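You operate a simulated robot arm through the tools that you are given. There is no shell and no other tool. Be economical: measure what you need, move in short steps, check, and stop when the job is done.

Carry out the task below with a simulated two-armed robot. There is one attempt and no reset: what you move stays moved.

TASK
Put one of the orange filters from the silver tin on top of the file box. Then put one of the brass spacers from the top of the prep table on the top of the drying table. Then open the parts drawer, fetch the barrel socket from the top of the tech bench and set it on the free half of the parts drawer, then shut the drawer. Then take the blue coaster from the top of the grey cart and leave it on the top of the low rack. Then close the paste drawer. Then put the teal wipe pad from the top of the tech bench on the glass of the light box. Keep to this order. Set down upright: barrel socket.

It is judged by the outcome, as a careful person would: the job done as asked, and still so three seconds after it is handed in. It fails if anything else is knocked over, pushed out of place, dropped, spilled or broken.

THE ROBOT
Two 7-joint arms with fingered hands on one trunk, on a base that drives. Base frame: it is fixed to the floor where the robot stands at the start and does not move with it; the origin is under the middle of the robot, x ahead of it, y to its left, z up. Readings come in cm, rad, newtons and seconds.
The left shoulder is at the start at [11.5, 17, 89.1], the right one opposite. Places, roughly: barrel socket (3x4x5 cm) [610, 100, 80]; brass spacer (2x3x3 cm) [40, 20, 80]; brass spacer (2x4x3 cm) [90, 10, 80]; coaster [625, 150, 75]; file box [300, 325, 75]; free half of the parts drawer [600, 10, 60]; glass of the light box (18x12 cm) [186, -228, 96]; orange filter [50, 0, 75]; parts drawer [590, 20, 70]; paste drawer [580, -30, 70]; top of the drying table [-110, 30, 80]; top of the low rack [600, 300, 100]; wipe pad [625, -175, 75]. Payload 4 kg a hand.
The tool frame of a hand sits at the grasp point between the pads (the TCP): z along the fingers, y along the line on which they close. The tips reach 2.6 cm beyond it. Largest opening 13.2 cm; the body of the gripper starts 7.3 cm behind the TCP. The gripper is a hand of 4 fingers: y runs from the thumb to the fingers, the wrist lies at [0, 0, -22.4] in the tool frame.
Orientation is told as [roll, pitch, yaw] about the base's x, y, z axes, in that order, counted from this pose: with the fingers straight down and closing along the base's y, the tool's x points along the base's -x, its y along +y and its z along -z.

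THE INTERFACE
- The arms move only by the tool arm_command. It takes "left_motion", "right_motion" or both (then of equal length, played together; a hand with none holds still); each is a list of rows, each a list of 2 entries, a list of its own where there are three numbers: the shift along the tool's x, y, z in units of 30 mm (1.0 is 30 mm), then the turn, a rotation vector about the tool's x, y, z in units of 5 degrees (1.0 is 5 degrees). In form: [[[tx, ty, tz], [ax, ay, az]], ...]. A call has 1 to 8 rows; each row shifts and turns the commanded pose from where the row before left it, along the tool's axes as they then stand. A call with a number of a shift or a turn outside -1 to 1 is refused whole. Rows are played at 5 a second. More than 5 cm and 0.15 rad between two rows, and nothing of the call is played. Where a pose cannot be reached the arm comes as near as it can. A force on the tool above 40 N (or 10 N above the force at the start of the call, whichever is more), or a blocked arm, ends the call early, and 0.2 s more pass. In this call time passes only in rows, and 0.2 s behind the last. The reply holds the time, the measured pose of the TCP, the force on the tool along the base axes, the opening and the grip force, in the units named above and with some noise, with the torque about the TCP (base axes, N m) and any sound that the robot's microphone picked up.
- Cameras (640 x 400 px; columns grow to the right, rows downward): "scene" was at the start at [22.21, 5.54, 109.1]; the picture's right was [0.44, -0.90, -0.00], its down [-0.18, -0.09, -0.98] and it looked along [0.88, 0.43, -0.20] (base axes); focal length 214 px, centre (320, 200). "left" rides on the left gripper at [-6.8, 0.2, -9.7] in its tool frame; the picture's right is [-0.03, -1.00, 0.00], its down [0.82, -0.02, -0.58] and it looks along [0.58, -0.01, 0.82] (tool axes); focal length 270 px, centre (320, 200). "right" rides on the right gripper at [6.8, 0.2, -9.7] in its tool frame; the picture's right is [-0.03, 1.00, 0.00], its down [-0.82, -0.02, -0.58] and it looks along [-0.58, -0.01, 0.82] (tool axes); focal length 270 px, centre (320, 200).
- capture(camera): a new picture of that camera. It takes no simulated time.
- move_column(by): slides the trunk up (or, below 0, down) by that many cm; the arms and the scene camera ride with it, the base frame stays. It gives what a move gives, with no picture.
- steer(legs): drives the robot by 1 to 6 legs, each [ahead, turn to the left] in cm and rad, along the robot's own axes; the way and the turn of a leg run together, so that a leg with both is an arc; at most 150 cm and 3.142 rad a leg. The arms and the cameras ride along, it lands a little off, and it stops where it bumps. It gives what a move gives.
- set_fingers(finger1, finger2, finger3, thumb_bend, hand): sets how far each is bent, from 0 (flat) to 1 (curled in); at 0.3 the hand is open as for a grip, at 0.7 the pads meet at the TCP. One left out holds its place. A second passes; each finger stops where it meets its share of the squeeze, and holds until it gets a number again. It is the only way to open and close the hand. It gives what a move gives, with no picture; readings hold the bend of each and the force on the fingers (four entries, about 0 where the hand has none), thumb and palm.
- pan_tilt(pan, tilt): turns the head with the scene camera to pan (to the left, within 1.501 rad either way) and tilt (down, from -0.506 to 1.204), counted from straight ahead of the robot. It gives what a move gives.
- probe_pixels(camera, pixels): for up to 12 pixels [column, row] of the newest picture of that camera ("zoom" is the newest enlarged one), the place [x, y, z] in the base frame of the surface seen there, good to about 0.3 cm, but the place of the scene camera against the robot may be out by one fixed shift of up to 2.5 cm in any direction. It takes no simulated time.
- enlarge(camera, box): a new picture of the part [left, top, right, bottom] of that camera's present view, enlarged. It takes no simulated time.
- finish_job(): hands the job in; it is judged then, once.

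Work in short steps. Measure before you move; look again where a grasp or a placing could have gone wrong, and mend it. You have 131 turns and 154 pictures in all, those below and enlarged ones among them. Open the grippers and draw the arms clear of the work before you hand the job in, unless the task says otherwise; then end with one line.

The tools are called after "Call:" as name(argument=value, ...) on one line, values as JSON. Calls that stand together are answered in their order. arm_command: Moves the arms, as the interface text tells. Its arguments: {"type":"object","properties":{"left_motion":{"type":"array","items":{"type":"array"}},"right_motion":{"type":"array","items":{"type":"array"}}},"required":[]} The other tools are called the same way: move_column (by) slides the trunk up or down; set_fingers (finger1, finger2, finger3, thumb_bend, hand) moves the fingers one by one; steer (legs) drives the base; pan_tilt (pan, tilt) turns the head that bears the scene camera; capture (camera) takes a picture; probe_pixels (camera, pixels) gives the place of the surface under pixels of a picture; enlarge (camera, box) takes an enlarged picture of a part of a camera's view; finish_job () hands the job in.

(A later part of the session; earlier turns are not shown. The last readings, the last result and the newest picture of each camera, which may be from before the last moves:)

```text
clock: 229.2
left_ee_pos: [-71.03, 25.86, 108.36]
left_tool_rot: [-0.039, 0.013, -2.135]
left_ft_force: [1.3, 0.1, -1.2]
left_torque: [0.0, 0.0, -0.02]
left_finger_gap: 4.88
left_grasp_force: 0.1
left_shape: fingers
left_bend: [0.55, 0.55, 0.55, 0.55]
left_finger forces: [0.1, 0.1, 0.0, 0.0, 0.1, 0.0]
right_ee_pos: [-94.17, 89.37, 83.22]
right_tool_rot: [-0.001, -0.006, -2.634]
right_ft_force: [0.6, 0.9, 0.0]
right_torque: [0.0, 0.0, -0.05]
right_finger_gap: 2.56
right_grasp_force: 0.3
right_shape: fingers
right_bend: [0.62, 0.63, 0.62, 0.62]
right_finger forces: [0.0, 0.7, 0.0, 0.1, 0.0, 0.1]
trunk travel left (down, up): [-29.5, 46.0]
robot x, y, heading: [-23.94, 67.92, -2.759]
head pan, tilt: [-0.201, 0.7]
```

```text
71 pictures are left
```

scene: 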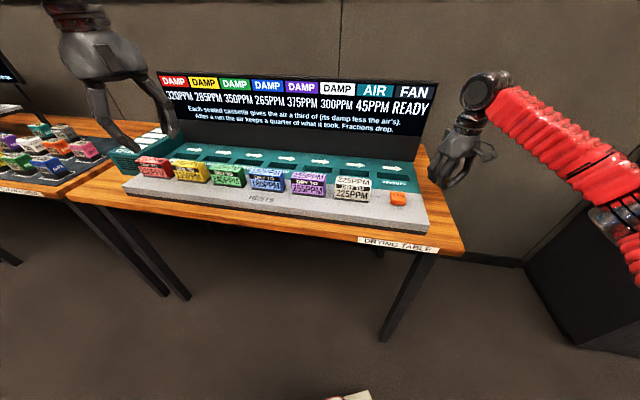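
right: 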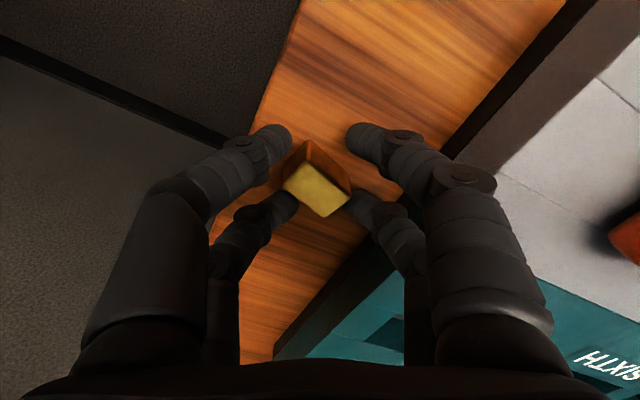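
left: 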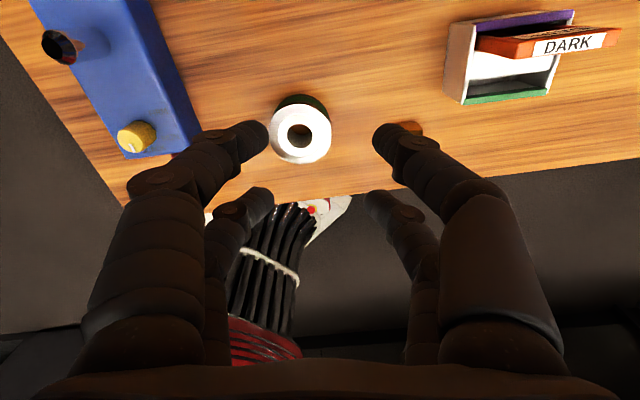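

The spacer sits on the wood at (318,185). I open a little more, then lift straight off.

Call:
set_fingers(hand="right", finger1=0.58, finger2=0.58, finger3=0.58, thumb_bend=0.58)

Call:
arm_command(right_motion=[[[0, 0, -0.6], [0, 0, 0]], [[0, 0, -1], [0, 0, 0]], [[0, 0, -1], [0, 0, 0]], [[0, 0, -1], [0, 0, 0]], [[0, 0, -1], [0, 0, 0]], [[0, 0, -1], [0, 0, 0]], [[0, 0, -1], [0, 0, 0]]])

Call:
capture(camera="right")

```text
clock: 230.2
left_ee_pos: [-71.07, 25.78, 108.38]
left_tool_rot: [-0.04, 0.013, -2.133]
left_ft_force: [0.4, 0.0, 1.1]
left_torque: [0.0, 0.0, 0.02]
left_finger_gap: 4.87
left_grasp_force: 0.2
left_shape: fingers
left_bend: [0.55, 0.55, 0.55, 0.55]
left_finger forces: [0.1, 0.0, 0.1, 0.1, 0.1, 0.1]
right_ee_pos: [-94.17, 89.3, 83.28]
right_tool_rot: [-0.002, -0.006, -2.633]
right_ft_force: [-2.3, 6.8, 4.5]
right_torque: [-0.08, -0.05, -0.08]
right_finger_gap: 4.0
right_grasp_force: 4.3
right_shape: fingers
right_bend: [0.59, 0.59, 0.57, 0.57]
right_finger forces: [1.5, 6.2, 0.4, 0.0, 1.2, 0.0]
trunk travel left (down, up): [-29.5, 46.0]
robot x, y, heading: [-24.62, 68.09, -2.761]
head pan, tilt: [-0.201, 0.7]
```

```text
clock: 231.8
left_ee_pos: [-70.89, 25.69, 108.33]
left_tool_rot: [-0.039, 0.014, -2.134]
left_ft_force: [0.5, -0.2, -0.2]
left_torque: [-0.01, 0.02, -0.01]
left_finger_gap: 4.89
left_grasp_force: 0.1
left_shape: fingers
left_bend: [0.55, 0.55, 0.55, 0.55]
left_finger forces: [0.0, 0.0, 0.0, 0.1, 0.0, 0.1]
right_ee_pos: [-94.02, 89.4, 103.14]
right_tool_rot: [-0.002, -0.007, -2.634]
right_ft_force: [0.0, 0.3, -0.8]
right_torque: [-0.01, -0.03, 0.04]
right_finger_gap: 4.21
right_grasp_force: 0.1
right_shape: fingers
right_bend: [0.57, 0.57, 0.57, 0.57]
right_finger forces: [0.1, 0.0, 0.0, 0.0, 0.1, 0.0]
trunk travel left (down, up): [-29.5, 46.0]
robot x, y, heading: [-23.84, 67.96, -2.759]
head pan, tilt: [-0.201, 0.7]
```

```text
70 pictures are left
```

right: 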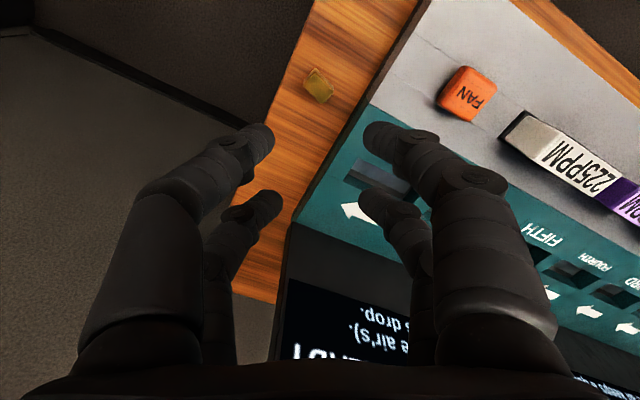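

The spacer rests on the drying table and the hand is clear. Next I back away through the aisle toward the middle of the room (wide of the table corner and cabinet).

Call:
steer(legs=[[-45, 0.2], [-100, -0.45], [-130, 0.1]])

Call:
steer(legs=[[0, 0.45], [3, 0], [0, 0.45], [3, 0], [0, 0.45]])

Call:
steer(legs=[[3, 0], [0, 0.45], [3, 0], [0, 0.45], [3, 0]])

```text
clock: 236.3
left_ee_pos: [-2.53, 56.35, 109.01]
left_tool_rot: [-0.05, 0.006, -2.019]
left_ft_force: [0.6, -0.3, -0.2]
left_torque: [-0.02, 0.01, -0.01]
left_finger_gap: 4.92
left_grasp_force: 0.1
left_shape: fingers
left_bend: [0.55, 0.55, 0.55, 0.55]
left_finger forces: [0.1, 0.0, 0.0, 0.0, 0.1, 0.0]
right_ee_pos: [-32.25, 117.37, 103.74]
right_tool_rot: [-0.004, -0.017, -2.526]
right_ft_force: [0.2, 1.0, 0.7]
right_torque: [0.0, 0.06, 0.0]
right_finger_gap: 4.24
right_grasp_force: 0.0
right_shape: fingers
right_bend: [0.57, 0.57, 0.57, 0.57]
right_finger forces: [0.1, 0.0, 0.0, 0.1, 0.0, 0.1]
trunk travel left (down, up): [-29.5, 46.0]
robot x, y, heading: [38.49, 102.42, -2.643]
head pan, tilt: [-0.201, 0.7]
stopped in leg 2: the robot was blocked; the commanded pose is now the measured one
```

```text
clock: 239.8
left_ee_pos: [45.22, 37.41, 108.53]
left_tool_rot: [-0.046, 0.013, -1.15]
left_ft_force: [-0.6, -0.3, -1.5]
left_torque: [-0.03, 0.01, -0.03]
left_finger_gap: 4.9
left_grasp_force: 0.0
left_shape: fingers
left_bend: [0.55, 0.55, 0.55, 0.55]
left_finger forces: [0.1, 0.1, 0.0, 0.0, 0.1, 0.0]
right_ee_pos: [-20.68, 54.16, 103.47]
right_tool_rot: [-0.003, -0.009, -1.658]
right_ft_force: [-0.7, -0.8, 0.1]
right_torque: [-0.02, -0.02, -0.03]
right_finger_gap: 4.25
right_grasp_force: 0.0
right_shape: fingers
right_bend: [0.57, 0.57, 0.57, 0.57]
right_finger forces: [0.0, 0.0, 0.1, 0.0, 0.0, 0.0]
trunk travel left (down, up): [-29.5, 46.0]
robot x, y, heading: [31.74, 100.52, -1.738]
head pan, tilt: [-0.201, 0.7]
stopped in leg 3: the robot was blocked; the commanded pose is now the measured one
```

```text
clock: 243.8
left_ee_pos: [89.46, 65.16, 108.72]
left_tool_rot: [-0.046, 0.012, -0.267]
left_ft_force: [-0.4, 0.4, 0.2]
left_torque: [-0.02, 0.02, -0.02]
left_finger_gap: 4.9
left_grasp_force: 0.0
left_shape: fingers
left_bend: [0.55, 0.55, 0.55, 0.55]
left_finger forces: [0.0, 0.1, 0.0, 0.0, 0.0, 0.0]
right_ee_pos: [34.75, 24.79, 103.43]
right_tool_rot: [-0.003, -0.008, -0.774]
right_ft_force: [0.1, 0.7, 1.0]
right_torque: [0.04, -0.02, 0.01]
right_finger_gap: 4.27
right_grasp_force: 0.2
right_shape: fingers
right_bend: [0.57, 0.57, 0.57, 0.57]
right_finger forces: [0.1, 0.1, 0.0, 0.0, 0.0, 0.0]
trunk travel left (down, up): [-29.5, 46.0]
robot x, y, heading: [28.25, 91.65, -0.814]
head pan, tilt: [-0.201, 0.7]
stopped in leg 4: the robot was blocked; the commanded pose is now the measured one
```

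Now at (28,92), heading −0.81. I keep turning left to face +x and go on along the table's side.

Call:
steer(legs=[[0, 0.45]])

Call:
steer(legs=[[0, 0.5]])

Call:
steer(legs=[[0, 0.2], [130, 0]])

Call:
pan_tilt(pan=0.0, tilt=0.3)

Call:
capture(camera="scene")

```text
clock: 245.4
left_ee_pos: [95.1, 93.62, 108.69]
left_tool_rot: [-0.044, 0.013, 0.178]
left_ft_force: [0.0, 0.8, 0.1]
left_torque: [0.02, -0.01, -0.01]
left_finger_gap: 4.88
left_grasp_force: 0.0
left_shape: fingers
left_bend: [0.55, 0.55, 0.55, 0.55]
left_finger forces: [0.0, 0.0, 0.1, 0.1, 0.0, 0.0]
right_ee_pos: [63.44, 33.89, 103.53]
right_tool_rot: [-0.001, -0.009, -0.332]
right_ft_force: [-0.1, -0.9, -0.3]
right_torque: [0.01, -0.02, 0.01]
right_finger_gap: 4.25
right_grasp_force: 0.1
right_shape: fingers
right_bend: [0.57, 0.57, 0.57, 0.57]
right_finger forces: [0.0, 0.1, 0.0, 0.0, 0.0, 0.0]
trunk travel left (down, up): [-29.5, 46.0]
robot x, y, heading: [28.2, 88.9, -0.379]
head pan, tilt: [-0.201, 0.7]
```

```text
clock: 247.2
left_ee_pos: [84.44, 125.44, 108.83]
left_tool_rot: [-0.045, 0.012, 0.674]
left_ft_force: [0.8, 0.9, -0.4]
left_torque: [-0.04, 0.03, -0.03]
left_finger_gap: 4.89
left_grasp_force: 0.0
left_shape: fingers
left_bend: [0.55, 0.55, 0.55, 0.55]
left_finger forces: [0.0, 0.1, 0.1, 0.0, 0.1, 0.1]
right_ee_pos: [85.01, 57.51, 103.41]
right_tool_rot: [-0.002, -0.009, 0.168]
right_ft_force: [-0.3, 0.0, 1.2]
right_torque: [0.02, 0.0, 0.01]
right_finger_gap: 4.23
right_grasp_force: 0.0
right_shape: fingers
right_bend: [0.57, 0.57, 0.57, 0.57]
right_finger forces: [0.0, 0.0, 0.0, 0.0, 0.1, 0.0]
trunk travel left (down, up): [-29.5, 46.0]
robot x, y, heading: [27.98, 86.04, 0.111]
head pan, tilt: [-0.201, 0.7]
```

```text
clock: 254.6
left_ee_pos: [197.67, 178.93, 108.91]
left_tool_rot: [-0.045, 0.012, 0.9]
left_ft_force: [0.5, -0.4, -0.7]
left_torque: [-0.01, -0.01, 0.0]
left_finger_gap: 4.9
left_grasp_force: 0.2
left_shape: fingers
left_bend: [0.55, 0.55, 0.55, 0.55]
left_finger forces: [0.1, 0.0, 0.0, 0.1, 0.0, 0.0]
right_ee_pos: [213.49, 112.86, 103.51]
right_tool_rot: [-0.001, -0.008, 0.392]
right_ft_force: [-0.2, -0.7, -0.8]
right_torque: [-0.01, 0.01, 0.01]
right_finger_gap: 4.22
right_grasp_force: 0.1
right_shape: fingers
right_bend: [0.57, 0.57, 0.57, 0.57]
right_finger forces: [0.0, 0.1, 0.0, 0.0, 0.0, 0.0]
trunk travel left (down, up): [-29.5, 46.0]
robot x, y, heading: [151.37, 127.88, 0.339]
head pan, tilt: [-0.201, 0.7]
```

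```text
clock: 255.4
left_ee_pos: [197.74, 178.9, 109.05]
left_tool_rot: [-0.046, 0.01, 0.901]
left_ft_force: [1.0, 0.4, 0.9]
left_torque: [-0.01, -0.01, 0.02]
left_finger_gap: 4.92
left_grasp_force: 0.0
left_shape: fingers
left_bend: [0.55, 0.55, 0.55, 0.55]
left_finger forces: [0.1, 0.0, 0.0, 0.1, 0.1, 0.1]
right_ee_pos: [213.53, 113.0, 103.58]
right_tool_rot: [-0.003, -0.01, 0.393]
right_ft_force: [-0.8, 1.0, -0.2]
right_torque: [0.02, -0.02, 0.01]
right_finger_gap: 4.24
right_grasp_force: 0.1
right_shape: fingers
right_bend: [0.57, 0.57, 0.57, 0.57]
right_finger forces: [0.1, 0.0, 0.0, 0.0, 0.0, 0.1]
trunk travel left (down, up): [-29.5, 46.0]
robot x, y, heading: [151.37, 127.62, 0.336]
head pan, tilt: [0.0, 0.3]
```

```text
69 pictures are left
```

scene: 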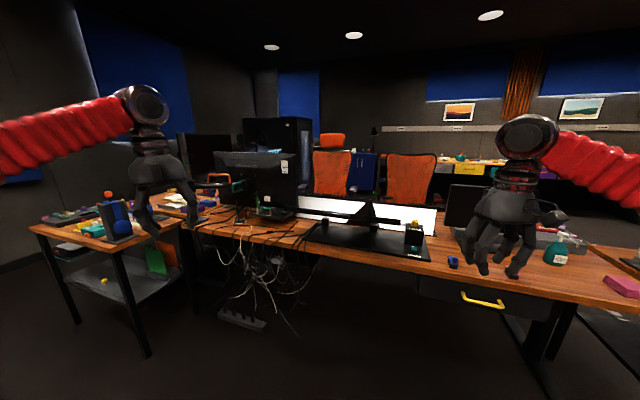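

The desk row lies ahead; I need to pass it on its right. I look right to find the gap.

Call:
pan_tilt(pan=-0.65, tilt=0.3)

Call:
capture(camera="scene")

Call:
probe_pixels(camera="scene", pixels=[[320, 200], [400, 200], [500, 200], [240, 200], [160, 200], [320, 250], [240, 250], [400, 230], [160, 290], [560, 250], [450, 180], [320, 180]])

```text
clock: 256.4
left_ee_pos: [197.54, 178.96, 109.0]
left_tool_rot: [-0.046, 0.012, 0.901]
left_ft_force: [-0.5, 0.3, -0.6]
left_torque: [0.05, 0.01, 0.0]
left_finger_gap: 4.91
left_grasp_force: 0.0
left_shape: fingers
left_bend: [0.55, 0.55, 0.55, 0.55]
left_finger forces: [0.1, 0.0, 0.0, 0.0, 0.1, 0.0]
right_ee_pos: [213.46, 112.89, 103.63]
right_tool_rot: [-0.001, -0.009, 0.392]
right_ft_force: [0.3, 0.3, 0.1]
right_torque: [0.01, 0.01, 0.0]
right_finger_gap: 4.21
right_grasp_force: 0.1
right_shape: fingers
right_bend: [0.57, 0.57, 0.57, 0.57]
right_finger forces: [0.0, 0.0, 0.1, 0.1, 0.0, 0.1]
trunk travel left (down, up): [-29.5, 46.0]
robot x, y, heading: [151.69, 127.52, 0.336]
head pan, tilt: [-0.649, 0.3]
```

```text
68 pictures are left
```

scene: 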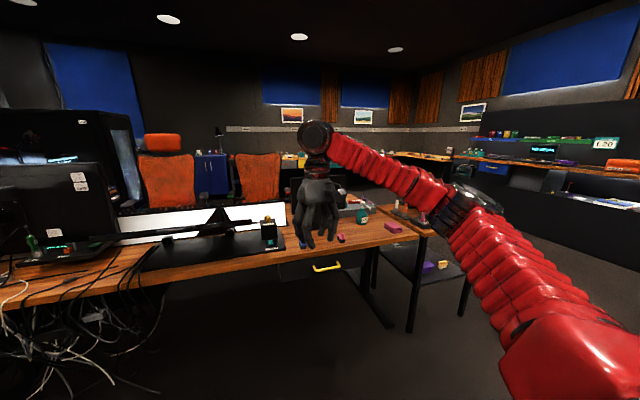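

```text
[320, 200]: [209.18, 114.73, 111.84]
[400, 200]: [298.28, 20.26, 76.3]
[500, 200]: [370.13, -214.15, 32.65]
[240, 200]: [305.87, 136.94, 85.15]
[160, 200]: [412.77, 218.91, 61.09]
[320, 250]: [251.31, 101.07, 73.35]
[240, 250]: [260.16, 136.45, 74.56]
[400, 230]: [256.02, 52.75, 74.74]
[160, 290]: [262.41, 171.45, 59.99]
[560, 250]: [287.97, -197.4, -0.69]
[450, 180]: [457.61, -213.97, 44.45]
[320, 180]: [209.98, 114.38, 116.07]
```

The desk row spans y≈55–260 at x 250–310, with a small table at its south end. I probe that end to plan the way round.

Call:
probe_pixels(camera="scene", pixels=[[436, 233], [463, 312], [410, 330], [380, 322], [430, 265], [465, 265], [500, 300], [540, 200], [620, 280], [480, 230]])

Call:
steer(legs=[[0, -0.5]])

Call:
steer(legs=[[0, -0.5]])

Call:
pan_tilt(pan=0.1, tilt=0.35)

Call:
capture(camera="scene")

```text
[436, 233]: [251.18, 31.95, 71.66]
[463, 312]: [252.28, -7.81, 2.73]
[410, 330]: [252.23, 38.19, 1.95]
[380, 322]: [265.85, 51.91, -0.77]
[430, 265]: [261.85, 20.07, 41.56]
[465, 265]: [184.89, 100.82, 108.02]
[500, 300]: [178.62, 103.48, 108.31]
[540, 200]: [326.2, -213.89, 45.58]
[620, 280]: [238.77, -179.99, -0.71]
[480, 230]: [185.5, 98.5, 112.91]
```

```text
clock: 258.3
left_ee_pos: [216.22, 150.26, 108.99]
left_tool_rot: [-0.045, 0.012, 0.396]
left_ft_force: [-0.4, -0.5, -0.3]
left_torque: [0.03, -0.02, 0.04]
left_finger_gap: 4.89
left_grasp_force: 0.1
left_shape: fingers
left_bend: [0.55, 0.55, 0.55, 0.55]
left_finger forces: [0.1, 0.0, 0.1, 0.0, 0.0, 0.1]
right_ee_pos: [198.17, 84.89, 103.53]
right_tool_rot: [-0.001, -0.008, -0.11]
right_ft_force: [-0.1, 0.4, -0.2]
right_torque: [-0.01, 0.0, -0.03]
right_finger_gap: 4.22
right_grasp_force: 0.1
right_shape: fingers
right_bend: [0.57, 0.57, 0.57, 0.57]
right_finger forces: [0.0, 0.0, 0.1, 0.1, 0.1, 0.0]
trunk travel left (down, up): [-29.5, 46.0]
robot x, y, heading: [151.51, 130.85, -0.161]
head pan, tilt: [-0.649, 0.3]
```

```text
clock: 260.1
left_ee_pos: [217.41, 116.54, 108.99]
left_tool_rot: [-0.045, 0.011, -0.111]
left_ft_force: [0.0, 0.1, -0.1]
left_torque: [0.02, 0.0, 0.02]
left_finger_gap: 4.9
left_grasp_force: 0.0
left_shape: fingers
left_bend: [0.55, 0.55, 0.55, 0.55]
left_finger forces: [0.0, 0.0, 0.0, 0.0, 0.0, 0.1]
right_ee_pos: [169.92, 68.16, 103.69]
right_tool_rot: [0.0, -0.009, -0.618]
right_ft_force: [-0.4, -0.3, -0.6]
right_torque: [0.0, 0.0, -0.02]
right_finger_gap: 4.25
right_grasp_force: 0.0
right_shape: fingers
right_bend: [0.57, 0.57, 0.57, 0.57]
right_finger forces: [0.1, 0.1, 0.0, 0.0, 0.0, 0.0]
trunk travel left (down, up): [-29.5, 46.0]
robot x, y, heading: [153.22, 133.25, -0.659]
head pan, tilt: [-0.649, 0.3]
```

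```text
clock: 261.2
left_ee_pos: [217.4, 116.64, 109.16]
left_tool_rot: [-0.049, 0.012, -0.108]
left_ft_force: [-0.2, 0.3, 0.1]
left_torque: [-0.02, -0.01, -0.02]
left_finger_gap: 4.92
left_grasp_force: 0.0
left_shape: fingers
left_bend: [0.55, 0.55, 0.55, 0.55]
left_finger forces: [0.0, 0.0, 0.0, 0.0, 0.0, 0.1]
right_ee_pos: [169.84, 68.26, 103.71]
right_tool_rot: [-0.002, -0.01, -0.619]
right_ft_force: [-0.3, 0.7, 0.6]
right_torque: [-0.01, -0.03, -0.01]
right_finger_gap: 4.25
right_grasp_force: 0.1
right_shape: fingers
right_bend: [0.57, 0.57, 0.57, 0.57]
right_finger forces: [0.0, 0.1, 0.0, 0.1, 0.0, 0.0]
trunk travel left (down, up): [-29.5, 46.0]
robot x, y, heading: [153.41, 133.59, -0.663]
head pan, tilt: [0.099, 0.351]
```

```text
67 pictures are left
```

scene: 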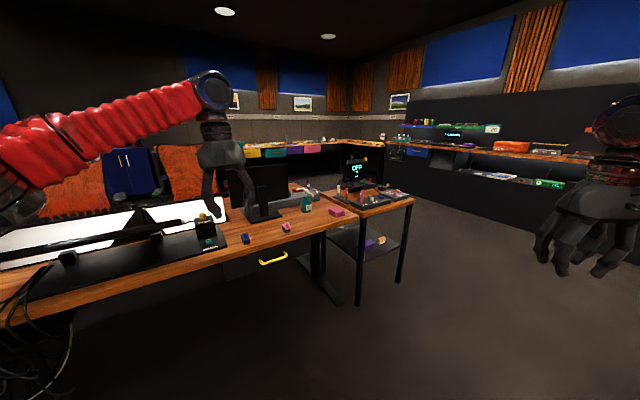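

The small table's far leg is at about (252,−8). I go south past it between the tables.

Call:
steer(legs=[[0, -0.5], [2, 0], [0, -0.12], [90, 0], [90, 0]])

Call:
steer(legs=[[0, 0.45], [3, 0], [0, 0.4]])

Call:
steer(legs=[[0, 0.4], [5, 0]])

Call:
pan_tilt(pan=0.1, tilt=0.35)

Call:
capture(camera="scene")

```text
clock: 264.0
left_ee_pos: [198.29, 82.91, 108.8]
left_tool_rot: [-0.048, 0.001, -0.702]
left_ft_force: [-0.4, 0.5, -2.2]
left_torque: [0.01, -0.01, 0.02]
left_finger_gap: 4.92
left_grasp_force: 0.1
left_shape: fingers
left_bend: [0.55, 0.55, 0.55, 0.55]
left_finger forces: [0.1, 0.1, 0.0, 0.1, 0.1, 0.0]
right_ee_pos: [131.16, 68.19, 103.97]
right_tool_rot: [0.001, -0.012, -1.215]
right_ft_force: [0.4, 0.6, -0.6]
right_torque: [-0.02, -0.04, 0.01]
right_finger_gap: 4.23
right_grasp_force: 0.0
right_shape: fingers
right_bend: [0.57, 0.57, 0.57, 0.57]
right_finger forces: [0.1, 0.1, 0.0, 0.0, 0.1, 0.1]
trunk travel left (down, up): [-29.5, 46.0]
robot x, y, heading: [157.25, 132.4, -1.25]
head pan, tilt: [0.099, 0.351]
stopped in leg 3: the robot was blocked; the commanded pose is now the measured one
```

```text
clock: 267.4
left_ee_pos: [224.05, 126.89, 108.88]
left_tool_rot: [-0.052, -0.001, 0.127]
left_ft_force: [-0.1, 0.2, -0.5]
left_torque: [-0.02, 0.0, -0.01]
left_finger_gap: 4.92
left_grasp_force: 0.0
left_shape: fingers
left_bend: [0.55, 0.55, 0.55, 0.55]
left_finger forces: [0.0, 0.0, 0.0, 0.1, 0.0, 0.0]
right_ee_pos: [189.4, 67.54, 104.15]
right_tool_rot: [-0.004, -0.011, -0.386]
right_ft_force: [0.4, 0.0, 0.5]
right_torque: [-0.03, 0.01, -0.02]
right_finger_gap: 4.25
right_grasp_force: 0.1
right_shape: fingers
right_bend: [0.57, 0.57, 0.57, 0.57]
right_finger forces: [0.0, 0.0, 0.1, 0.0, 0.0, 0.0]
trunk travel left (down, up): [-29.5, 46.0]
robot x, y, heading: [157.53, 125.8, -0.394]
head pan, tilt: [0.099, 0.351]
stopped in leg 3: the robot was blocked; the commanded pose is now the measured one
```

```text
clock: 269.5
left_ee_pos: [223.23, 153.79, 108.41]
left_tool_rot: [-0.052, 0.006, 0.542]
left_ft_force: [0.5, 0.8, -1.3]
left_torque: [-0.1, 0.02, 0.01]
left_finger_gap: 4.92
left_grasp_force: 0.2
left_shape: fingers
left_bend: [0.55, 0.55, 0.55, 0.55]
left_finger forces: [0.0, 0.1, 0.0, 0.0, 0.0, 0.0]
right_ee_pos: [215.57, 85.58, 103.91]
right_tool_rot: [-0.004, -0.005, 0.029]
right_ft_force: [0.7, 0.9, -1.0]
right_torque: [-0.1, 0.03, -0.01]
right_finger_gap: 4.22
right_grasp_force: 0.1
right_shape: fingers
right_bend: [0.57, 0.57, 0.57, 0.57]
right_finger forces: [0.1, 0.0, 0.0, 0.0, 0.1, 0.0]
trunk travel left (down, up): [-29.5, 46.0]
robot x, y, heading: [162.7, 123.79, 0.016]
head pan, tilt: [0.099, 0.351]
```

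```text
clock: 270.1
left_ee_pos: [222.94, 153.43, 108.92]
left_tool_rot: [-0.05, -0.001, 0.541]
left_ft_force: [0.6, 0.0, 0.4]
left_torque: [-0.01, -0.01, -0.03]
left_finger_gap: 4.91
left_grasp_force: 0.1
left_shape: fingers
left_bend: [0.55, 0.55, 0.55, 0.55]
left_finger forces: [0.0, 0.0, 0.0, 0.0, 0.0, 0.1]
right_ee_pos: [215.21, 85.3, 104.12]
right_tool_rot: [-0.003, -0.009, 0.03]
right_ft_force: [0.6, 0.0, 0.2]
right_torque: [0.02, 0.0, 0.01]
right_finger_gap: 4.22
right_grasp_force: 0.0
right_shape: fingers
right_bend: [0.57, 0.57, 0.57, 0.57]
right_finger forces: [0.0, 0.1, 0.0, 0.0, 0.0, 0.1]
trunk travel left (down, up): [-29.5, 46.0]
robot x, y, heading: [162.79, 124.15, 0.018]
head pan, tilt: [0.099, 0.351]
```

```text
66 pictures are left
```

scene: 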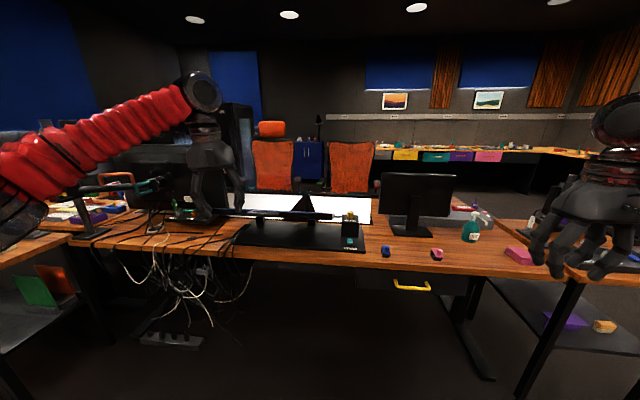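

The early stop spoiled that sequence. I redo it with separate small turns, then drive south in its own call.

Call:
steer(legs=[[0, -0.4]])

Call:
steer(legs=[[0, -0.4]])

Call:
steer(legs=[[0, -0.4]])

Call:
steer(legs=[[40, 0]])

```text
clock: 271.7
left_ee_pos: [229.36, 127.88, 108.93]
left_tool_rot: [-0.052, -0.001, 0.143]
left_ft_force: [0.5, 0.2, 0.7]
left_torque: [-0.03, 0.0, 0.02]
left_finger_gap: 4.9
left_grasp_force: 0.0
left_shape: fingers
left_bend: [0.55, 0.55, 0.55, 0.55]
left_finger forces: [0.1, 0.0, 0.0, 0.0, 0.1, 0.0]
right_ee_pos: [195.91, 67.98, 104.09]
right_tool_rot: [-0.001, -0.01, -0.367]
right_ft_force: [-0.5, 0.7, 0.5]
right_torque: [0.01, -0.01, 0.01]
right_finger_gap: 4.22
right_grasp_force: 0.0
right_shape: fingers
right_bend: [0.57, 0.57, 0.57, 0.57]
right_finger forces: [0.1, 0.0, 0.0, 0.0, 0.1, 0.0]
trunk travel left (down, up): [-29.5, 46.0]
robot x, y, heading: [163.02, 125.87, -0.384]
head pan, tilt: [0.099, 0.351]
```

```text
clock: 273.3
left_ee_pos: [224.99, 102.03, 108.98]
left_tool_rot: [-0.052, 0.0, -0.255]
left_ft_force: [0.3, 0.1, 0.0]
left_torque: [0.01, 0.04, 0.01]
left_finger_gap: 4.9
left_grasp_force: 0.1
left_shape: fingers
left_bend: [0.55, 0.55, 0.55, 0.55]
left_finger forces: [0.0, 0.0, 0.0, 0.0, 0.1, 0.0]
right_ee_pos: [170.84, 59.91, 103.97]
right_tool_rot: [-0.001, -0.01, -0.766]
right_ft_force: [0.2, 0.7, 0.3]
right_torque: [0.0, 0.05, 0.0]
right_finger_gap: 4.24
right_grasp_force: 0.0
right_shape: fingers
right_bend: [0.57, 0.57, 0.57, 0.57]
right_finger forces: [0.0, 0.0, 0.0, 0.0, 0.0, 0.0]
trunk travel left (down, up): [-29.5, 46.0]
robot x, y, heading: [165.05, 127.8, -0.782]
head pan, tilt: [0.099, 0.351]
```

```text
clock: 274.1
left_ee_pos: [223.59, 100.78, 108.9]
left_tool_rot: [-0.052, -0.004, -0.285]
left_ft_force: [0.0, -0.2, -0.4]
left_torque: [0.0, 0.0, 0.03]
left_finger_gap: 4.93
left_grasp_force: 0.1
left_shape: fingers
left_bend: [0.55, 0.55, 0.55, 0.55]
left_finger forces: [0.0, 0.0, 0.0, 0.0, 0.0, 0.1]
right_ee_pos: [168.38, 59.55, 104.18]
right_tool_rot: [0.0, -0.01, -0.798]
right_ft_force: [0.3, -0.1, -1.0]
right_torque: [0.02, -0.01, -0.03]
right_finger_gap: 4.25
right_grasp_force: 0.0
right_shape: fingers
right_bend: [0.57, 0.57, 0.57, 0.57]
right_finger forces: [0.0, 0.0, 0.1, 0.0, 0.1, 0.0]
trunk travel left (down, up): [-29.5, 46.0]
robot x, y, heading: [164.88, 128.34, -0.811]
head pan, tilt: [0.099, 0.351]
stopped in leg 1: the robot was blocked; the commanded pose is now the measured one
```

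```text
clock: 276.6
left_ee_pos: [251.12, 72.51, 108.69]
left_tool_rot: [-0.052, -0.003, -0.279]
left_ft_force: [-0.4, -0.3, -0.1]
left_torque: [0.01, 0.03, 0.02]
left_finger_gap: 4.92
left_grasp_force: 0.0
left_shape: fingers
left_bend: [0.55, 0.55, 0.55, 0.55]
left_finger forces: [0.1, 0.0, 0.0, 0.1, 0.1, 0.0]
right_ee_pos: [196.22, 30.86, 104.25]
right_tool_rot: [-0.001, -0.009, -0.793]
right_ft_force: [0.1, 0.7, 0.2]
right_torque: [0.04, -0.01, 0.01]
right_finger_gap: 4.24
right_grasp_force: 0.1
right_shape: fingers
right_bend: [0.57, 0.57, 0.57, 0.57]
right_finger forces: [0.0, 0.1, 0.0, 0.1, 0.0, 0.1]
trunk travel left (down, up): [-29.5, 46.0]
robot x, y, heading: [192.27, 99.41, -0.812]
head pan, tilt: [0.099, 0.351]
```

At (192,99). I turn further to about −1.5 and drive to y≈−55, clear of the small table.

Call:
steer(legs=[[0, -0.4]])

Call:
steer(legs=[[0, -0.3]])

Call:
steer(legs=[[75, 0], [80, 0]])

```text
clock: 278.2
left_ee_pos: [237.3, 52.72, 108.88]
left_tool_rot: [-0.059, 0.004, -0.655]
left_ft_force: [0.7, -0.2, 0.3]
left_torque: [-0.03, -0.02, -0.01]
left_finger_gap: 4.91
left_grasp_force: 0.1
left_shape: fingers
left_bend: [0.55, 0.55, 0.55, 0.55]
left_finger forces: [0.0, 0.1, 0.0, 0.0, 0.0, 0.0]
right_ee_pos: [171.2, 34.19, 104.45]
right_tool_rot: [-0.001, -0.011, -1.165]
right_ft_force: [-0.2, -0.3, 0.2]
right_torque: [-0.02, -0.04, 0.0]
right_finger_gap: 4.26
right_grasp_force: 0.0
right_shape: fingers
right_bend: [0.57, 0.57, 0.57, 0.57]
right_finger forces: [0.0, 0.1, 0.0, 0.1, 0.0, 0.1]
trunk travel left (down, up): [-29.5, 46.0]
robot x, y, heading: [195.09, 99.98, -1.196]
head pan, tilt: [0.099, 0.351]
stopped in leg 1: the robot was blocked; the commanded pose is now the measured one
```

```text
clock: 280.2
left_ee_pos: [223.07, 42.39, 111.48]
left_tool_rot: [-0.122, -0.049, -0.899]
left_ft_force: [-0.7, 0.3, -0.1]
left_torque: [-0.01, -0.02, -0.04]
left_finger_gap: 4.88
left_grasp_force: 0.0
left_shape: fingers
left_bend: [0.55, 0.55, 0.55, 0.55]
left_finger forces: [0.0, 0.1, 0.0, 0.0, 0.0, 0.1]
right_ee_pos: [152.76, 43.92, 104.55]
right_tool_rot: [-0.002, -0.009, -1.461]
right_ft_force: [-0.7, -0.1, -0.4]
right_torque: [-0.01, -0.04, 0.0]
right_finger_gap: 4.31
right_grasp_force: 0.0
right_shape: fingers
right_bend: [0.57, 0.57, 0.57, 0.57]
right_finger forces: [0.0, 0.0, 0.0, 0.0, 0.0, 0.1]
trunk travel left (down, up): [-29.5, 46.0]
robot x, y, heading: [196.6, 100.27, -1.482]
head pan, tilt: [0.099, 0.351]
stopped in leg 1: the robot was blocked; the commanded pose is now the measured one
```

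```text
clock: 288.1
left_ee_pos: [238.95, -111.76, 111.37]
left_tool_rot: [-0.122, -0.048, -0.882]
left_ft_force: [-0.5, -0.2, 0.1]
left_torque: [0.01, 0.02, -0.01]
left_finger_gap: 4.89
left_grasp_force: 0.0
left_shape: fingers
left_bend: [0.55, 0.55, 0.55, 0.55]
left_finger forces: [0.1, 0.0, 0.0, 0.1, 0.0, 0.0]
right_ee_pos: [168.4, -111.38, 104.37]
right_tool_rot: [-0.003, -0.011, -1.446]
right_ft_force: [0.0, 1.1, -1.1]
right_torque: [0.0, 0.0, -0.02]
right_finger_gap: 4.21
right_grasp_force: 0.0
right_shape: fingers
right_bend: [0.57, 0.57, 0.57, 0.57]
right_finger forces: [0.1, 0.0, 0.0, 0.0, 0.0, 0.1]
trunk travel left (down, up): [-29.5, 46.0]
robot x, y, heading: [211.39, -53.8, -1.469]
head pan, tilt: [0.099, 0.351]
```

The left hand's tilt changed during the turn, so its arm may have brushed something. I look east at the desk to check.

Call:
pan_tilt(pan=1.5, tilt=0.3)

Call:
capture(camera="scene")

```text
clock: 289.7
left_ee_pos: [238.8, -111.71, 111.39]
left_tool_rot: [-0.122, -0.046, -0.882]
left_ft_force: [-0.4, 0.0, 0.2]
left_torque: [0.01, -0.01, -0.01]
left_finger_gap: 4.91
left_grasp_force: 0.0
left_shape: fingers
left_bend: [0.55, 0.55, 0.55, 0.55]
left_finger forces: [0.1, 0.1, 0.1, 0.0, 0.1, 0.0]
right_ee_pos: [168.34, -111.45, 104.45]
right_tool_rot: [-0.004, -0.009, -1.444]
right_ft_force: [-0.1, -0.7, 0.3]
right_torque: [-0.04, 0.03, 0.0]
right_finger_gap: 4.26
right_grasp_force: 0.1
right_shape: fingers
right_bend: [0.57, 0.57, 0.57, 0.57]
right_finger forces: [0.0, 0.0, 0.0, 0.0, 0.0, 0.0]
trunk travel left (down, up): [-29.5, 46.0]
robot x, y, heading: [211.59, -54.51, -1.473]
head pan, tilt: [1.499, 0.3]
```

```text
65 pictures are left
```

scene: 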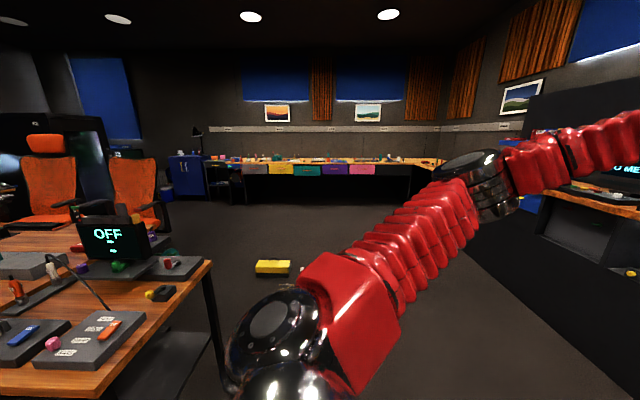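

The yellow object on the floor at (272,267) was visible from the start too. I probe it and the free path to the drawers (coloured fronts at (280–360,168)).

Call:
probe_pixels(camera="scene", pixels=[[272, 270], [303, 265], [205, 290], [213, 265], [280, 168], [306, 169], [334, 169], [361, 169], [254, 168], [385, 168], [440, 185], [410, 200]])

Call:
enlarge(camera="scene", box=[200, 140, 440, 290])

```text
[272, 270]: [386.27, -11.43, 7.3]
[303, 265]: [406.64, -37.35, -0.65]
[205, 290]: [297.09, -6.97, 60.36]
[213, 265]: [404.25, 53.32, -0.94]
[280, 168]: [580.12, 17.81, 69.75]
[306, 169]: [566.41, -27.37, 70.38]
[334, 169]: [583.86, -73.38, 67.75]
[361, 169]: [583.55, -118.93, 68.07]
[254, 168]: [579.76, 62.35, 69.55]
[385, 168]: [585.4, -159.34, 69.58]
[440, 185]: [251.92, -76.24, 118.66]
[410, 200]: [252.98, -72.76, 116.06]
```

```text
2.67 times, centred on (320, 215) of scene
```

zoom: 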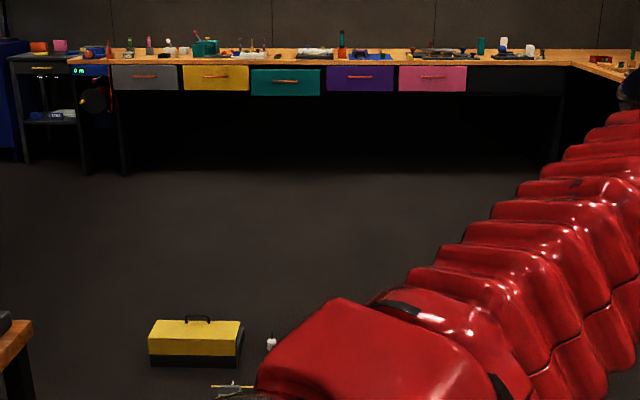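

The drawers: yellow at y≈18 is the parts drawer, teal (pulled out) at y≈−27 the paste drawer. A toolbox and loose items lie at (365–407, −40…5), so I pass south of them along y≈−90.

Call:
steer(legs=[[0, 0.45]])

Call:
steer(legs=[[0, 0.45]])

Call:
steer(legs=[[60, 0]])

```text
clock: 291.4
left_ee_pos: [260.85, -94.04, 111.46]
left_tool_rot: [-0.121, -0.048, -0.439]
left_ft_force: [-0.5, 0.0, 0.3]
left_torque: [0.01, 0.0, 0.0]
left_finger_gap: 4.92
left_grasp_force: 0.0
left_shape: fingers
left_bend: [0.55, 0.55, 0.55, 0.55]
left_finger forces: [0.0, 0.0, 0.1, 0.0, 0.0, 0.0]
right_ee_pos: [197.06, -124.07, 104.47]
right_tool_rot: [-0.004, -0.009, -1.003]
right_ft_force: [0.1, -0.2, -1.0]
right_torque: [0.01, -0.01, -0.01]
right_finger_gap: 4.26
right_grasp_force: 0.1
right_shape: fingers
right_bend: [0.57, 0.57, 0.57, 0.57]
right_finger forces: [0.1, 0.1, 0.0, 0.0, 0.0, 0.0]
trunk travel left (down, up): [-29.5, 46.0]
robot x, y, heading: [208.86, -55.37, -1.024]
head pan, tilt: [1.499, 0.3]
```

```text
clock: 293.1
left_ee_pos: [272.67, -67.72, 111.44]
left_tool_rot: [-0.122, -0.048, 0.013]
left_ft_force: [0.2, -0.7, 0.4]
left_torque: [0.02, 0.0, 0.03]
left_finger_gap: 4.9
left_grasp_force: 0.0
left_shape: fingers
left_bend: [0.55, 0.55, 0.55, 0.55]
left_finger forces: [0.0, 0.0, 0.0, 0.0, 0.0, 0.0]
right_ee_pos: [228.11, -122.41, 104.4]
right_tool_rot: [-0.004, -0.009, -0.55]
right_ft_force: [-0.7, 0.2, 0.6]
right_torque: [0.02, 0.0, -0.04]
right_finger_gap: 4.24
right_grasp_force: 0.0
right_shape: fingers
right_bend: [0.57, 0.57, 0.57, 0.57]
right_finger forces: [0.1, 0.1, 0.0, 0.1, 0.0, 0.0]
trunk travel left (down, up): [-29.5, 46.0]
robot x, y, heading: [207.46, -58.26, -0.577]
head pan, tilt: [1.499, 0.3]
```

```text
clock: 296.5
left_ee_pos: [323.64, -100.93, 111.49]
left_tool_rot: [-0.124, -0.048, 0.012]
left_ft_force: [0.5, 0.6, -0.1]
left_torque: [0.01, 0.02, 0.01]
left_finger_gap: 4.9
left_grasp_force: 0.0
left_shape: fingers
left_bend: [0.55, 0.55, 0.55, 0.55]
left_finger forces: [0.1, 0.1, 0.0, 0.0, 0.0, 0.1]
right_ee_pos: [279.01, -155.56, 104.58]
right_tool_rot: [-0.002, -0.01, -0.553]
right_ft_force: [-0.7, -0.1, 0.2]
right_torque: [0.02, 0.0, -0.01]
right_finger_gap: 4.27
right_grasp_force: 0.0
right_shape: fingers
right_bend: [0.57, 0.57, 0.57, 0.57]
right_finger forces: [0.1, 0.0, 0.0, 0.1, 0.0, 0.0]
trunk travel left (down, up): [-29.5, 46.0]
robot x, y, heading: [258.49, -91.17, -0.577]
head pan, tilt: [1.499, 0.3]
```

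Good. Now straighten and go east, then curve up toward the drawers.

Call:
steer(legs=[[0, 0.5]])

Call:
steer(legs=[[140, 0.06]])

Call:
steer(legs=[[50, 0.45]])

Call:
steer(legs=[[60, 0.4]])

Call:
pan_tilt(pan=-0.5, tilt=0.4)

Call:
capture(camera="scene")

```text
clock: 298.3
left_ee_pos: [320.49, -68.43, 111.51]
left_tool_rot: [-0.122, -0.046, 0.512]
left_ft_force: [0.1, 0.0, -0.5]
left_torque: [0.01, -0.03, -0.02]
left_finger_gap: 4.91
left_grasp_force: 0.1
left_shape: fingers
left_bend: [0.55, 0.55, 0.55, 0.55]
left_finger forces: [0.0, 0.0, 0.1, 0.1, 0.0, 0.0]
right_ee_pos: [307.8, -137.69, 104.53]
right_tool_rot: [-0.003, -0.008, -0.051]
right_ft_force: [0.1, 0.7, 0.2]
right_torque: [-0.02, -0.01, 0.01]
right_finger_gap: 4.22
right_grasp_force: 0.0
right_shape: fingers
right_bend: [0.57, 0.57, 0.57, 0.57]
right_finger forces: [0.0, 0.0, 0.0, 0.0, 0.0, 0.1]
trunk travel left (down, up): [-29.5, 46.0]
robot x, y, heading: [258.29, -94.25, -0.08]
head pan, tilt: [1.499, 0.3]
```

```text
clock: 305.2
left_ee_pos: [457.72, -71.4, 111.57]
left_tool_rot: [-0.121, -0.047, 0.576]
left_ft_force: [0.1, -0.5, 0.3]
left_torque: [0.01, 0.02, -0.01]
left_finger_gap: 4.9
left_grasp_force: 0.0
left_shape: fingers
left_bend: [0.55, 0.55, 0.55, 0.55]
left_finger forces: [0.0, 0.1, 0.0, 0.0, 0.1, 0.0]
right_ee_pos: [449.45, -141.41, 104.65]
right_tool_rot: [-0.003, -0.009, 0.014]
right_ft_force: [0.6, -0.2, -0.1]
right_torque: [0.03, 0.02, -0.03]
right_finger_gap: 4.24
right_grasp_force: 0.0
right_shape: fingers
right_bend: [0.57, 0.57, 0.57, 0.57]
right_finger forces: [0.1, 0.0, 0.0, 0.0, 0.0, 0.1]
trunk travel left (down, up): [-29.5, 46.0]
robot x, y, heading: [397.33, -101.3, -0.025]
head pan, tilt: [1.499, 0.3]
```

```text
clock: 308.2
left_ee_pos: [487.12, -38.43, 111.55]
left_tool_rot: [-0.122, -0.048, 1.023]
left_ft_force: [-0.6, 0.1, 0.2]
left_torque: [-0.02, -0.01, 0.0]
left_finger_gap: 4.91
left_grasp_force: 0.1
left_shape: fingers
left_bend: [0.55, 0.55, 0.55, 0.55]
left_finger forces: [0.1, 0.0, 0.0, 0.0, 0.0, 0.0]
right_ee_pos: [509.74, -105.22, 104.75]
right_tool_rot: [-0.007, -0.009, 0.459]
right_ft_force: [0.4, 0.3, -0.8]
right_torque: [-0.02, 0.0, -0.01]
right_finger_gap: 4.22
right_grasp_force: 0.0
right_shape: fingers
right_bend: [0.57, 0.57, 0.57, 0.57]
right_finger forces: [0.1, 0.0, 0.0, 0.0, 0.0, 0.0]
trunk travel left (down, up): [-29.5, 46.0]
robot x, y, heading: [446.06, -92.46, 0.422]
head pan, tilt: [1.499, 0.3]
```

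```text
clock: 311.6
left_ee_pos: [511.24, 8.99, 111.68]
left_tool_rot: [-0.121, -0.047, 1.433]
left_ft_force: [0.1, -0.5, -0.5]
left_torque: [0.01, 0.0, 0.01]
left_finger_gap: 4.93
left_grasp_force: 0.1
left_shape: fingers
left_bend: [0.55, 0.55, 0.55, 0.55]
left_finger forces: [0.0, 0.1, 0.0, 0.1, 0.0, 0.0]
right_ee_pos: [558.6, -43.14, 104.72]
right_tool_rot: [-0.003, -0.009, 0.867]
right_ft_force: [0.3, -0.1, -0.2]
right_torque: [0.01, 0.01, 0.0]
right_finger_gap: 4.25
right_grasp_force: 0.1
right_shape: fingers
right_bend: [0.57, 0.57, 0.57, 0.57]
right_finger forces: [0.0, 0.1, 0.1, 0.0, 0.1, 0.0]
trunk travel left (down, up): [-29.5, 46.0]
robot x, y, heading: [495.78, -57.72, 0.832]
head pan, tilt: [1.499, 0.3]
```

```text
clock: 313.6
left_ee_pos: [511.17, 8.98, 111.75]
left_tool_rot: [-0.122, -0.047, 1.433]
left_ft_force: [-0.1, 0.9, 0.6]
left_torque: [0.02, -0.01, 0.0]
left_finger_gap: 4.89
left_grasp_force: 0.1
left_shape: fingers
left_bend: [0.55, 0.55, 0.55, 0.55]
left_finger forces: [0.1, 0.0, 0.0, 0.1, 0.0, 0.0]
right_ee_pos: [558.58, -43.18, 104.8]
right_tool_rot: [-0.002, -0.009, 0.868]
right_ft_force: [0.2, 0.3, 0.0]
right_torque: [0.0, 0.0, 0.0]
right_finger_gap: 4.21
right_grasp_force: 0.0
right_shape: fingers
right_bend: [0.57, 0.57, 0.57, 0.57]
right_finger forces: [0.0, 0.0, 0.0, 0.1, 0.0, 0.0]
trunk travel left (down, up): [-29.5, 46.0]
robot x, y, heading: [495.51, -57.13, 0.83]
head pan, tilt: [-0.499, 0.4]
```

```text
63 pictures are left
```

scene: 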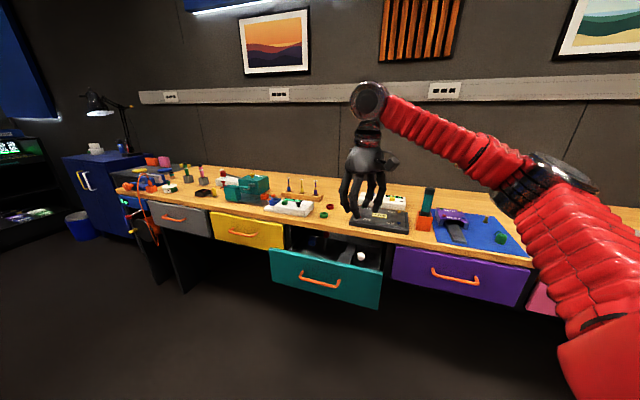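

Excellent view: yellow drawer at (245,230), teal open at (325,280). I zoom to check labels, handles and the bench items.

Call:
enlarge(camera="scene", box=[100, 140, 340, 290])

Call:
probe_pixels(camera="zoom", pixels=[[390, 240], [355, 235], [425, 250], [390, 225], [390, 260], [310, 235], [480, 260], [585, 365], [190, 205], [400, 195], [190, 120], [120, 130]])

```text
2.67 times, centred on (220, 215) of scene
```

zoom: 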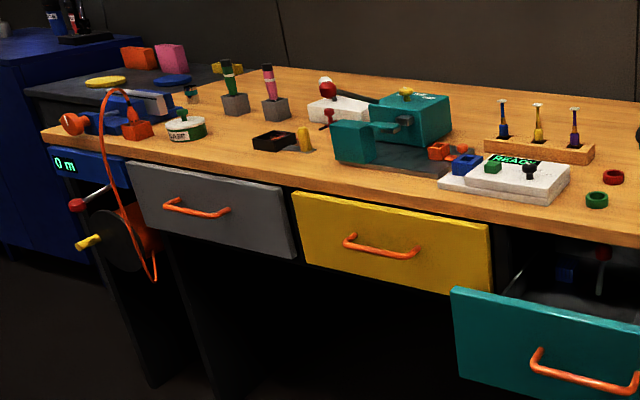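

```text
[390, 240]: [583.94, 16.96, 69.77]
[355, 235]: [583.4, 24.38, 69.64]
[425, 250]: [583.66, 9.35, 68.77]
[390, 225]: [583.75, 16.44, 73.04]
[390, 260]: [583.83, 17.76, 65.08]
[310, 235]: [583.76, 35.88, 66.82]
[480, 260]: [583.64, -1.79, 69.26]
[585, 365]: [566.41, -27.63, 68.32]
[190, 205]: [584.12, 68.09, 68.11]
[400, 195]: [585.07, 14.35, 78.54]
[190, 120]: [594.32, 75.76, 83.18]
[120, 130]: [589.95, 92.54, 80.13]
```

Yellow drawer front is x≈584, y −2…36, handle y 9–25 at z≈69; bench top z 78.5. The blue coaster shows on the grey cart at zoom (175,80). I drive to about (520,15) and face the bench.

Call:
steer(legs=[[0, 0.35]])

Call:
steer(legs=[[72, 0]])

Call:
steer(legs=[[0, -0.4]])

Call:
steer(legs=[[0, -0.4]])

Call:
steer(legs=[[0, -0.4]])

Call:
pan_tilt(pan=0.35, tilt=0.55)

Call:
capture(camera="scene")

```text
clock: 315.0
left_ee_pos: [487.57, 10.68, 111.73]
left_tool_rot: [-0.122, -0.046, 1.78]
left_ft_force: [-0.6, 0.6, 0.4]
left_torque: [-0.01, 0.0, 0.0]
left_finger_gap: 4.93
left_grasp_force: 0.0
left_shape: fingers
left_bend: [0.55, 0.55, 0.55, 0.55]
left_finger forces: [0.0, 0.1, 0.1, 0.1, 0.1, 0.0]
right_ee_pos: [550.06, -22.19, 104.74]
right_tool_rot: [-0.004, -0.008, 1.216]
right_ft_force: [0.7, 0.2, 0.7]
right_torque: [0.0, 0.02, 0.03]
right_finger_gap: 4.22
right_grasp_force: 0.1
right_shape: fingers
right_bend: [0.57, 0.57, 0.57, 0.57]
right_finger forces: [0.0, 0.0, 0.1, 0.1, 0.1, 0.1]
trunk travel left (down, up): [-29.5, 46.0]
robot x, y, heading: [497.77, -58.0, 1.176]
head pan, tilt: [-0.499, 0.4]
```

```text
clock: 319.0
left_ee_pos: [515.5, 77.76, 111.83]
left_tool_rot: [-0.122, -0.047, 1.781]
left_ft_force: [-0.5, -0.3, -1.4]
left_torque: [-0.06, 0.02, -0.01]
left_finger_gap: 4.89
left_grasp_force: 0.1
left_shape: fingers
left_bend: [0.55, 0.55, 0.55, 0.55]
left_finger forces: [0.0, 0.0, 0.0, 0.0, 0.1, 0.0]
right_ee_pos: [577.89, 44.92, 104.8]
right_tool_rot: [-0.004, -0.01, 1.216]
right_ft_force: [-0.1, 0.0, -0.8]
right_torque: [0.01, 0.01, 0.02]
right_finger_gap: 4.24
right_grasp_force: 0.0
right_shape: fingers
right_bend: [0.57, 0.57, 0.57, 0.57]
right_finger forces: [0.1, 0.0, 0.0, 0.0, 0.0, 0.1]
trunk travel left (down, up): [-29.5, 46.0]
robot x, y, heading: [525.75, 9.2, 1.18]
head pan, tilt: [-0.499, 0.4]
```

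```text
clock: 320.6
left_ee_pos: [542.3, 76.46, 111.74]
left_tool_rot: [-0.123, -0.047, 1.393]
left_ft_force: [-0.2, -0.2, 0.3]
left_torque: [0.01, -0.02, 0.0]
left_finger_gap: 4.92
left_grasp_force: 0.0
left_shape: fingers
left_bend: [0.55, 0.55, 0.55, 0.55]
left_finger forces: [0.0, 0.1, 0.1, 0.1, 0.0, 0.0]
right_ee_pos: [587.56, 22.56, 104.9]
right_tool_rot: [-0.004, -0.008, 0.827]
right_ft_force: [-0.7, 0.8, -0.3]
right_torque: [-0.06, 0.02, 0.02]
right_finger_gap: 4.23
right_grasp_force: 0.0
right_shape: fingers
right_bend: [0.57, 0.57, 0.57, 0.57]
right_finger forces: [0.1, 0.0, 0.0, 0.1, 0.1, 0.1]
trunk travel left (down, up): [-29.5, 46.0]
robot x, y, heading: [524.06, 11.07, 0.786]
head pan, tilt: [-0.499, 0.4]
```

```text
clock: 322.1
left_ee_pos: [566.47, 64.35, 111.85]
left_tool_rot: [-0.125, -0.046, 0.994]
left_ft_force: [1.0, -0.9, -0.8]
left_torque: [0.0, 0.02, 0.01]
left_finger_gap: 4.9
left_grasp_force: 0.1
left_shape: fingers
left_bend: [0.55, 0.55, 0.55, 0.55]
left_finger forces: [0.0, 0.0, 0.0, 0.1, 0.0, 0.0]
right_ee_pos: [587.27, -2.93, 104.97]
right_tool_rot: [-0.004, -0.01, 0.431]
right_ft_force: [-0.4, 0.0, 0.9]
right_torque: [0.01, 0.01, 0.0]
right_finger_gap: 4.23
right_grasp_force: 0.0
right_shape: fingers
right_bend: [0.57, 0.57, 0.57, 0.57]
right_finger forces: [0.0, 0.1, 0.1, 0.0, 0.0, 0.0]
trunk travel left (down, up): [-29.5, 46.0]
robot x, y, heading: [523.5, 13.48, 0.393]
head pan, tilt: [-0.499, 0.4]
```

```text
clock: 323.8
left_ee_pos: [583.13, 43.13, 111.93]
left_tool_rot: [-0.124, -0.048, 0.589]
left_ft_force: [0.1, -0.2, 0.3]
left_torque: [0.01, 0.03, 0.02]
left_finger_gap: 4.91
left_grasp_force: 0.1
left_shape: fingers
left_bend: [0.55, 0.55, 0.55, 0.55]
left_finger forces: [0.0, 0.1, 0.1, 0.0, 0.0, 0.0]
right_ee_pos: [575.82, -27.02, 104.88]
right_tool_rot: [-0.004, -0.007, 0.022]
right_ft_force: [0.2, -0.6, -0.4]
right_torque: [0.01, 0.03, 0.03]
right_finger_gap: 4.26
right_grasp_force: 0.0
right_shape: fingers
right_bend: [0.57, 0.57, 0.57, 0.57]
right_finger forces: [0.0, 0.0, 0.0, 0.0, 0.1, 0.0]
trunk travel left (down, up): [-29.5, 46.0]
robot x, y, heading: [523.56, 15.87, -0.003]
head pan, tilt: [-0.499, 0.4]
```

```text
clock: 324.9
left_ee_pos: [583.07, 43.16, 112.04]
left_tool_rot: [-0.124, -0.048, 0.59]
left_ft_force: [0.5, 0.6, -0.9]
left_torque: [0.02, 0.02, 0.01]
left_finger_gap: 4.95
left_grasp_force: 0.1
left_shape: fingers
left_bend: [0.55, 0.55, 0.55, 0.55]
left_finger forces: [0.1, 0.1, 0.0, 0.1, 0.1, 0.0]
right_ee_pos: [575.6, -26.88, 105.06]
right_tool_rot: [-0.003, -0.009, 0.026]
right_ft_force: [0.3, 0.1, 0.2]
right_torque: [0.02, 0.01, -0.04]
right_finger_gap: 4.27
right_grasp_force: 0.1
right_shape: fingers
right_bend: [0.57, 0.57, 0.57, 0.57]
right_finger forces: [0.0, 0.1, 0.1, 0.0, 0.0, 0.0]
trunk travel left (down, up): [-29.5, 46.0]
robot x, y, heading: [523.15, 15.85, -0.009]
head pan, tilt: [0.351, 0.55]
```

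```text
61 pictures are left
```

scene: 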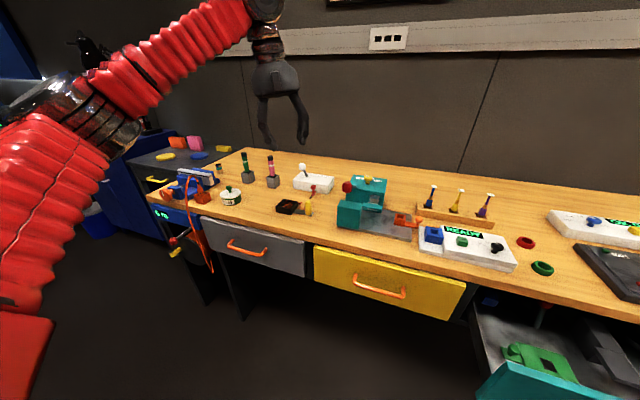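

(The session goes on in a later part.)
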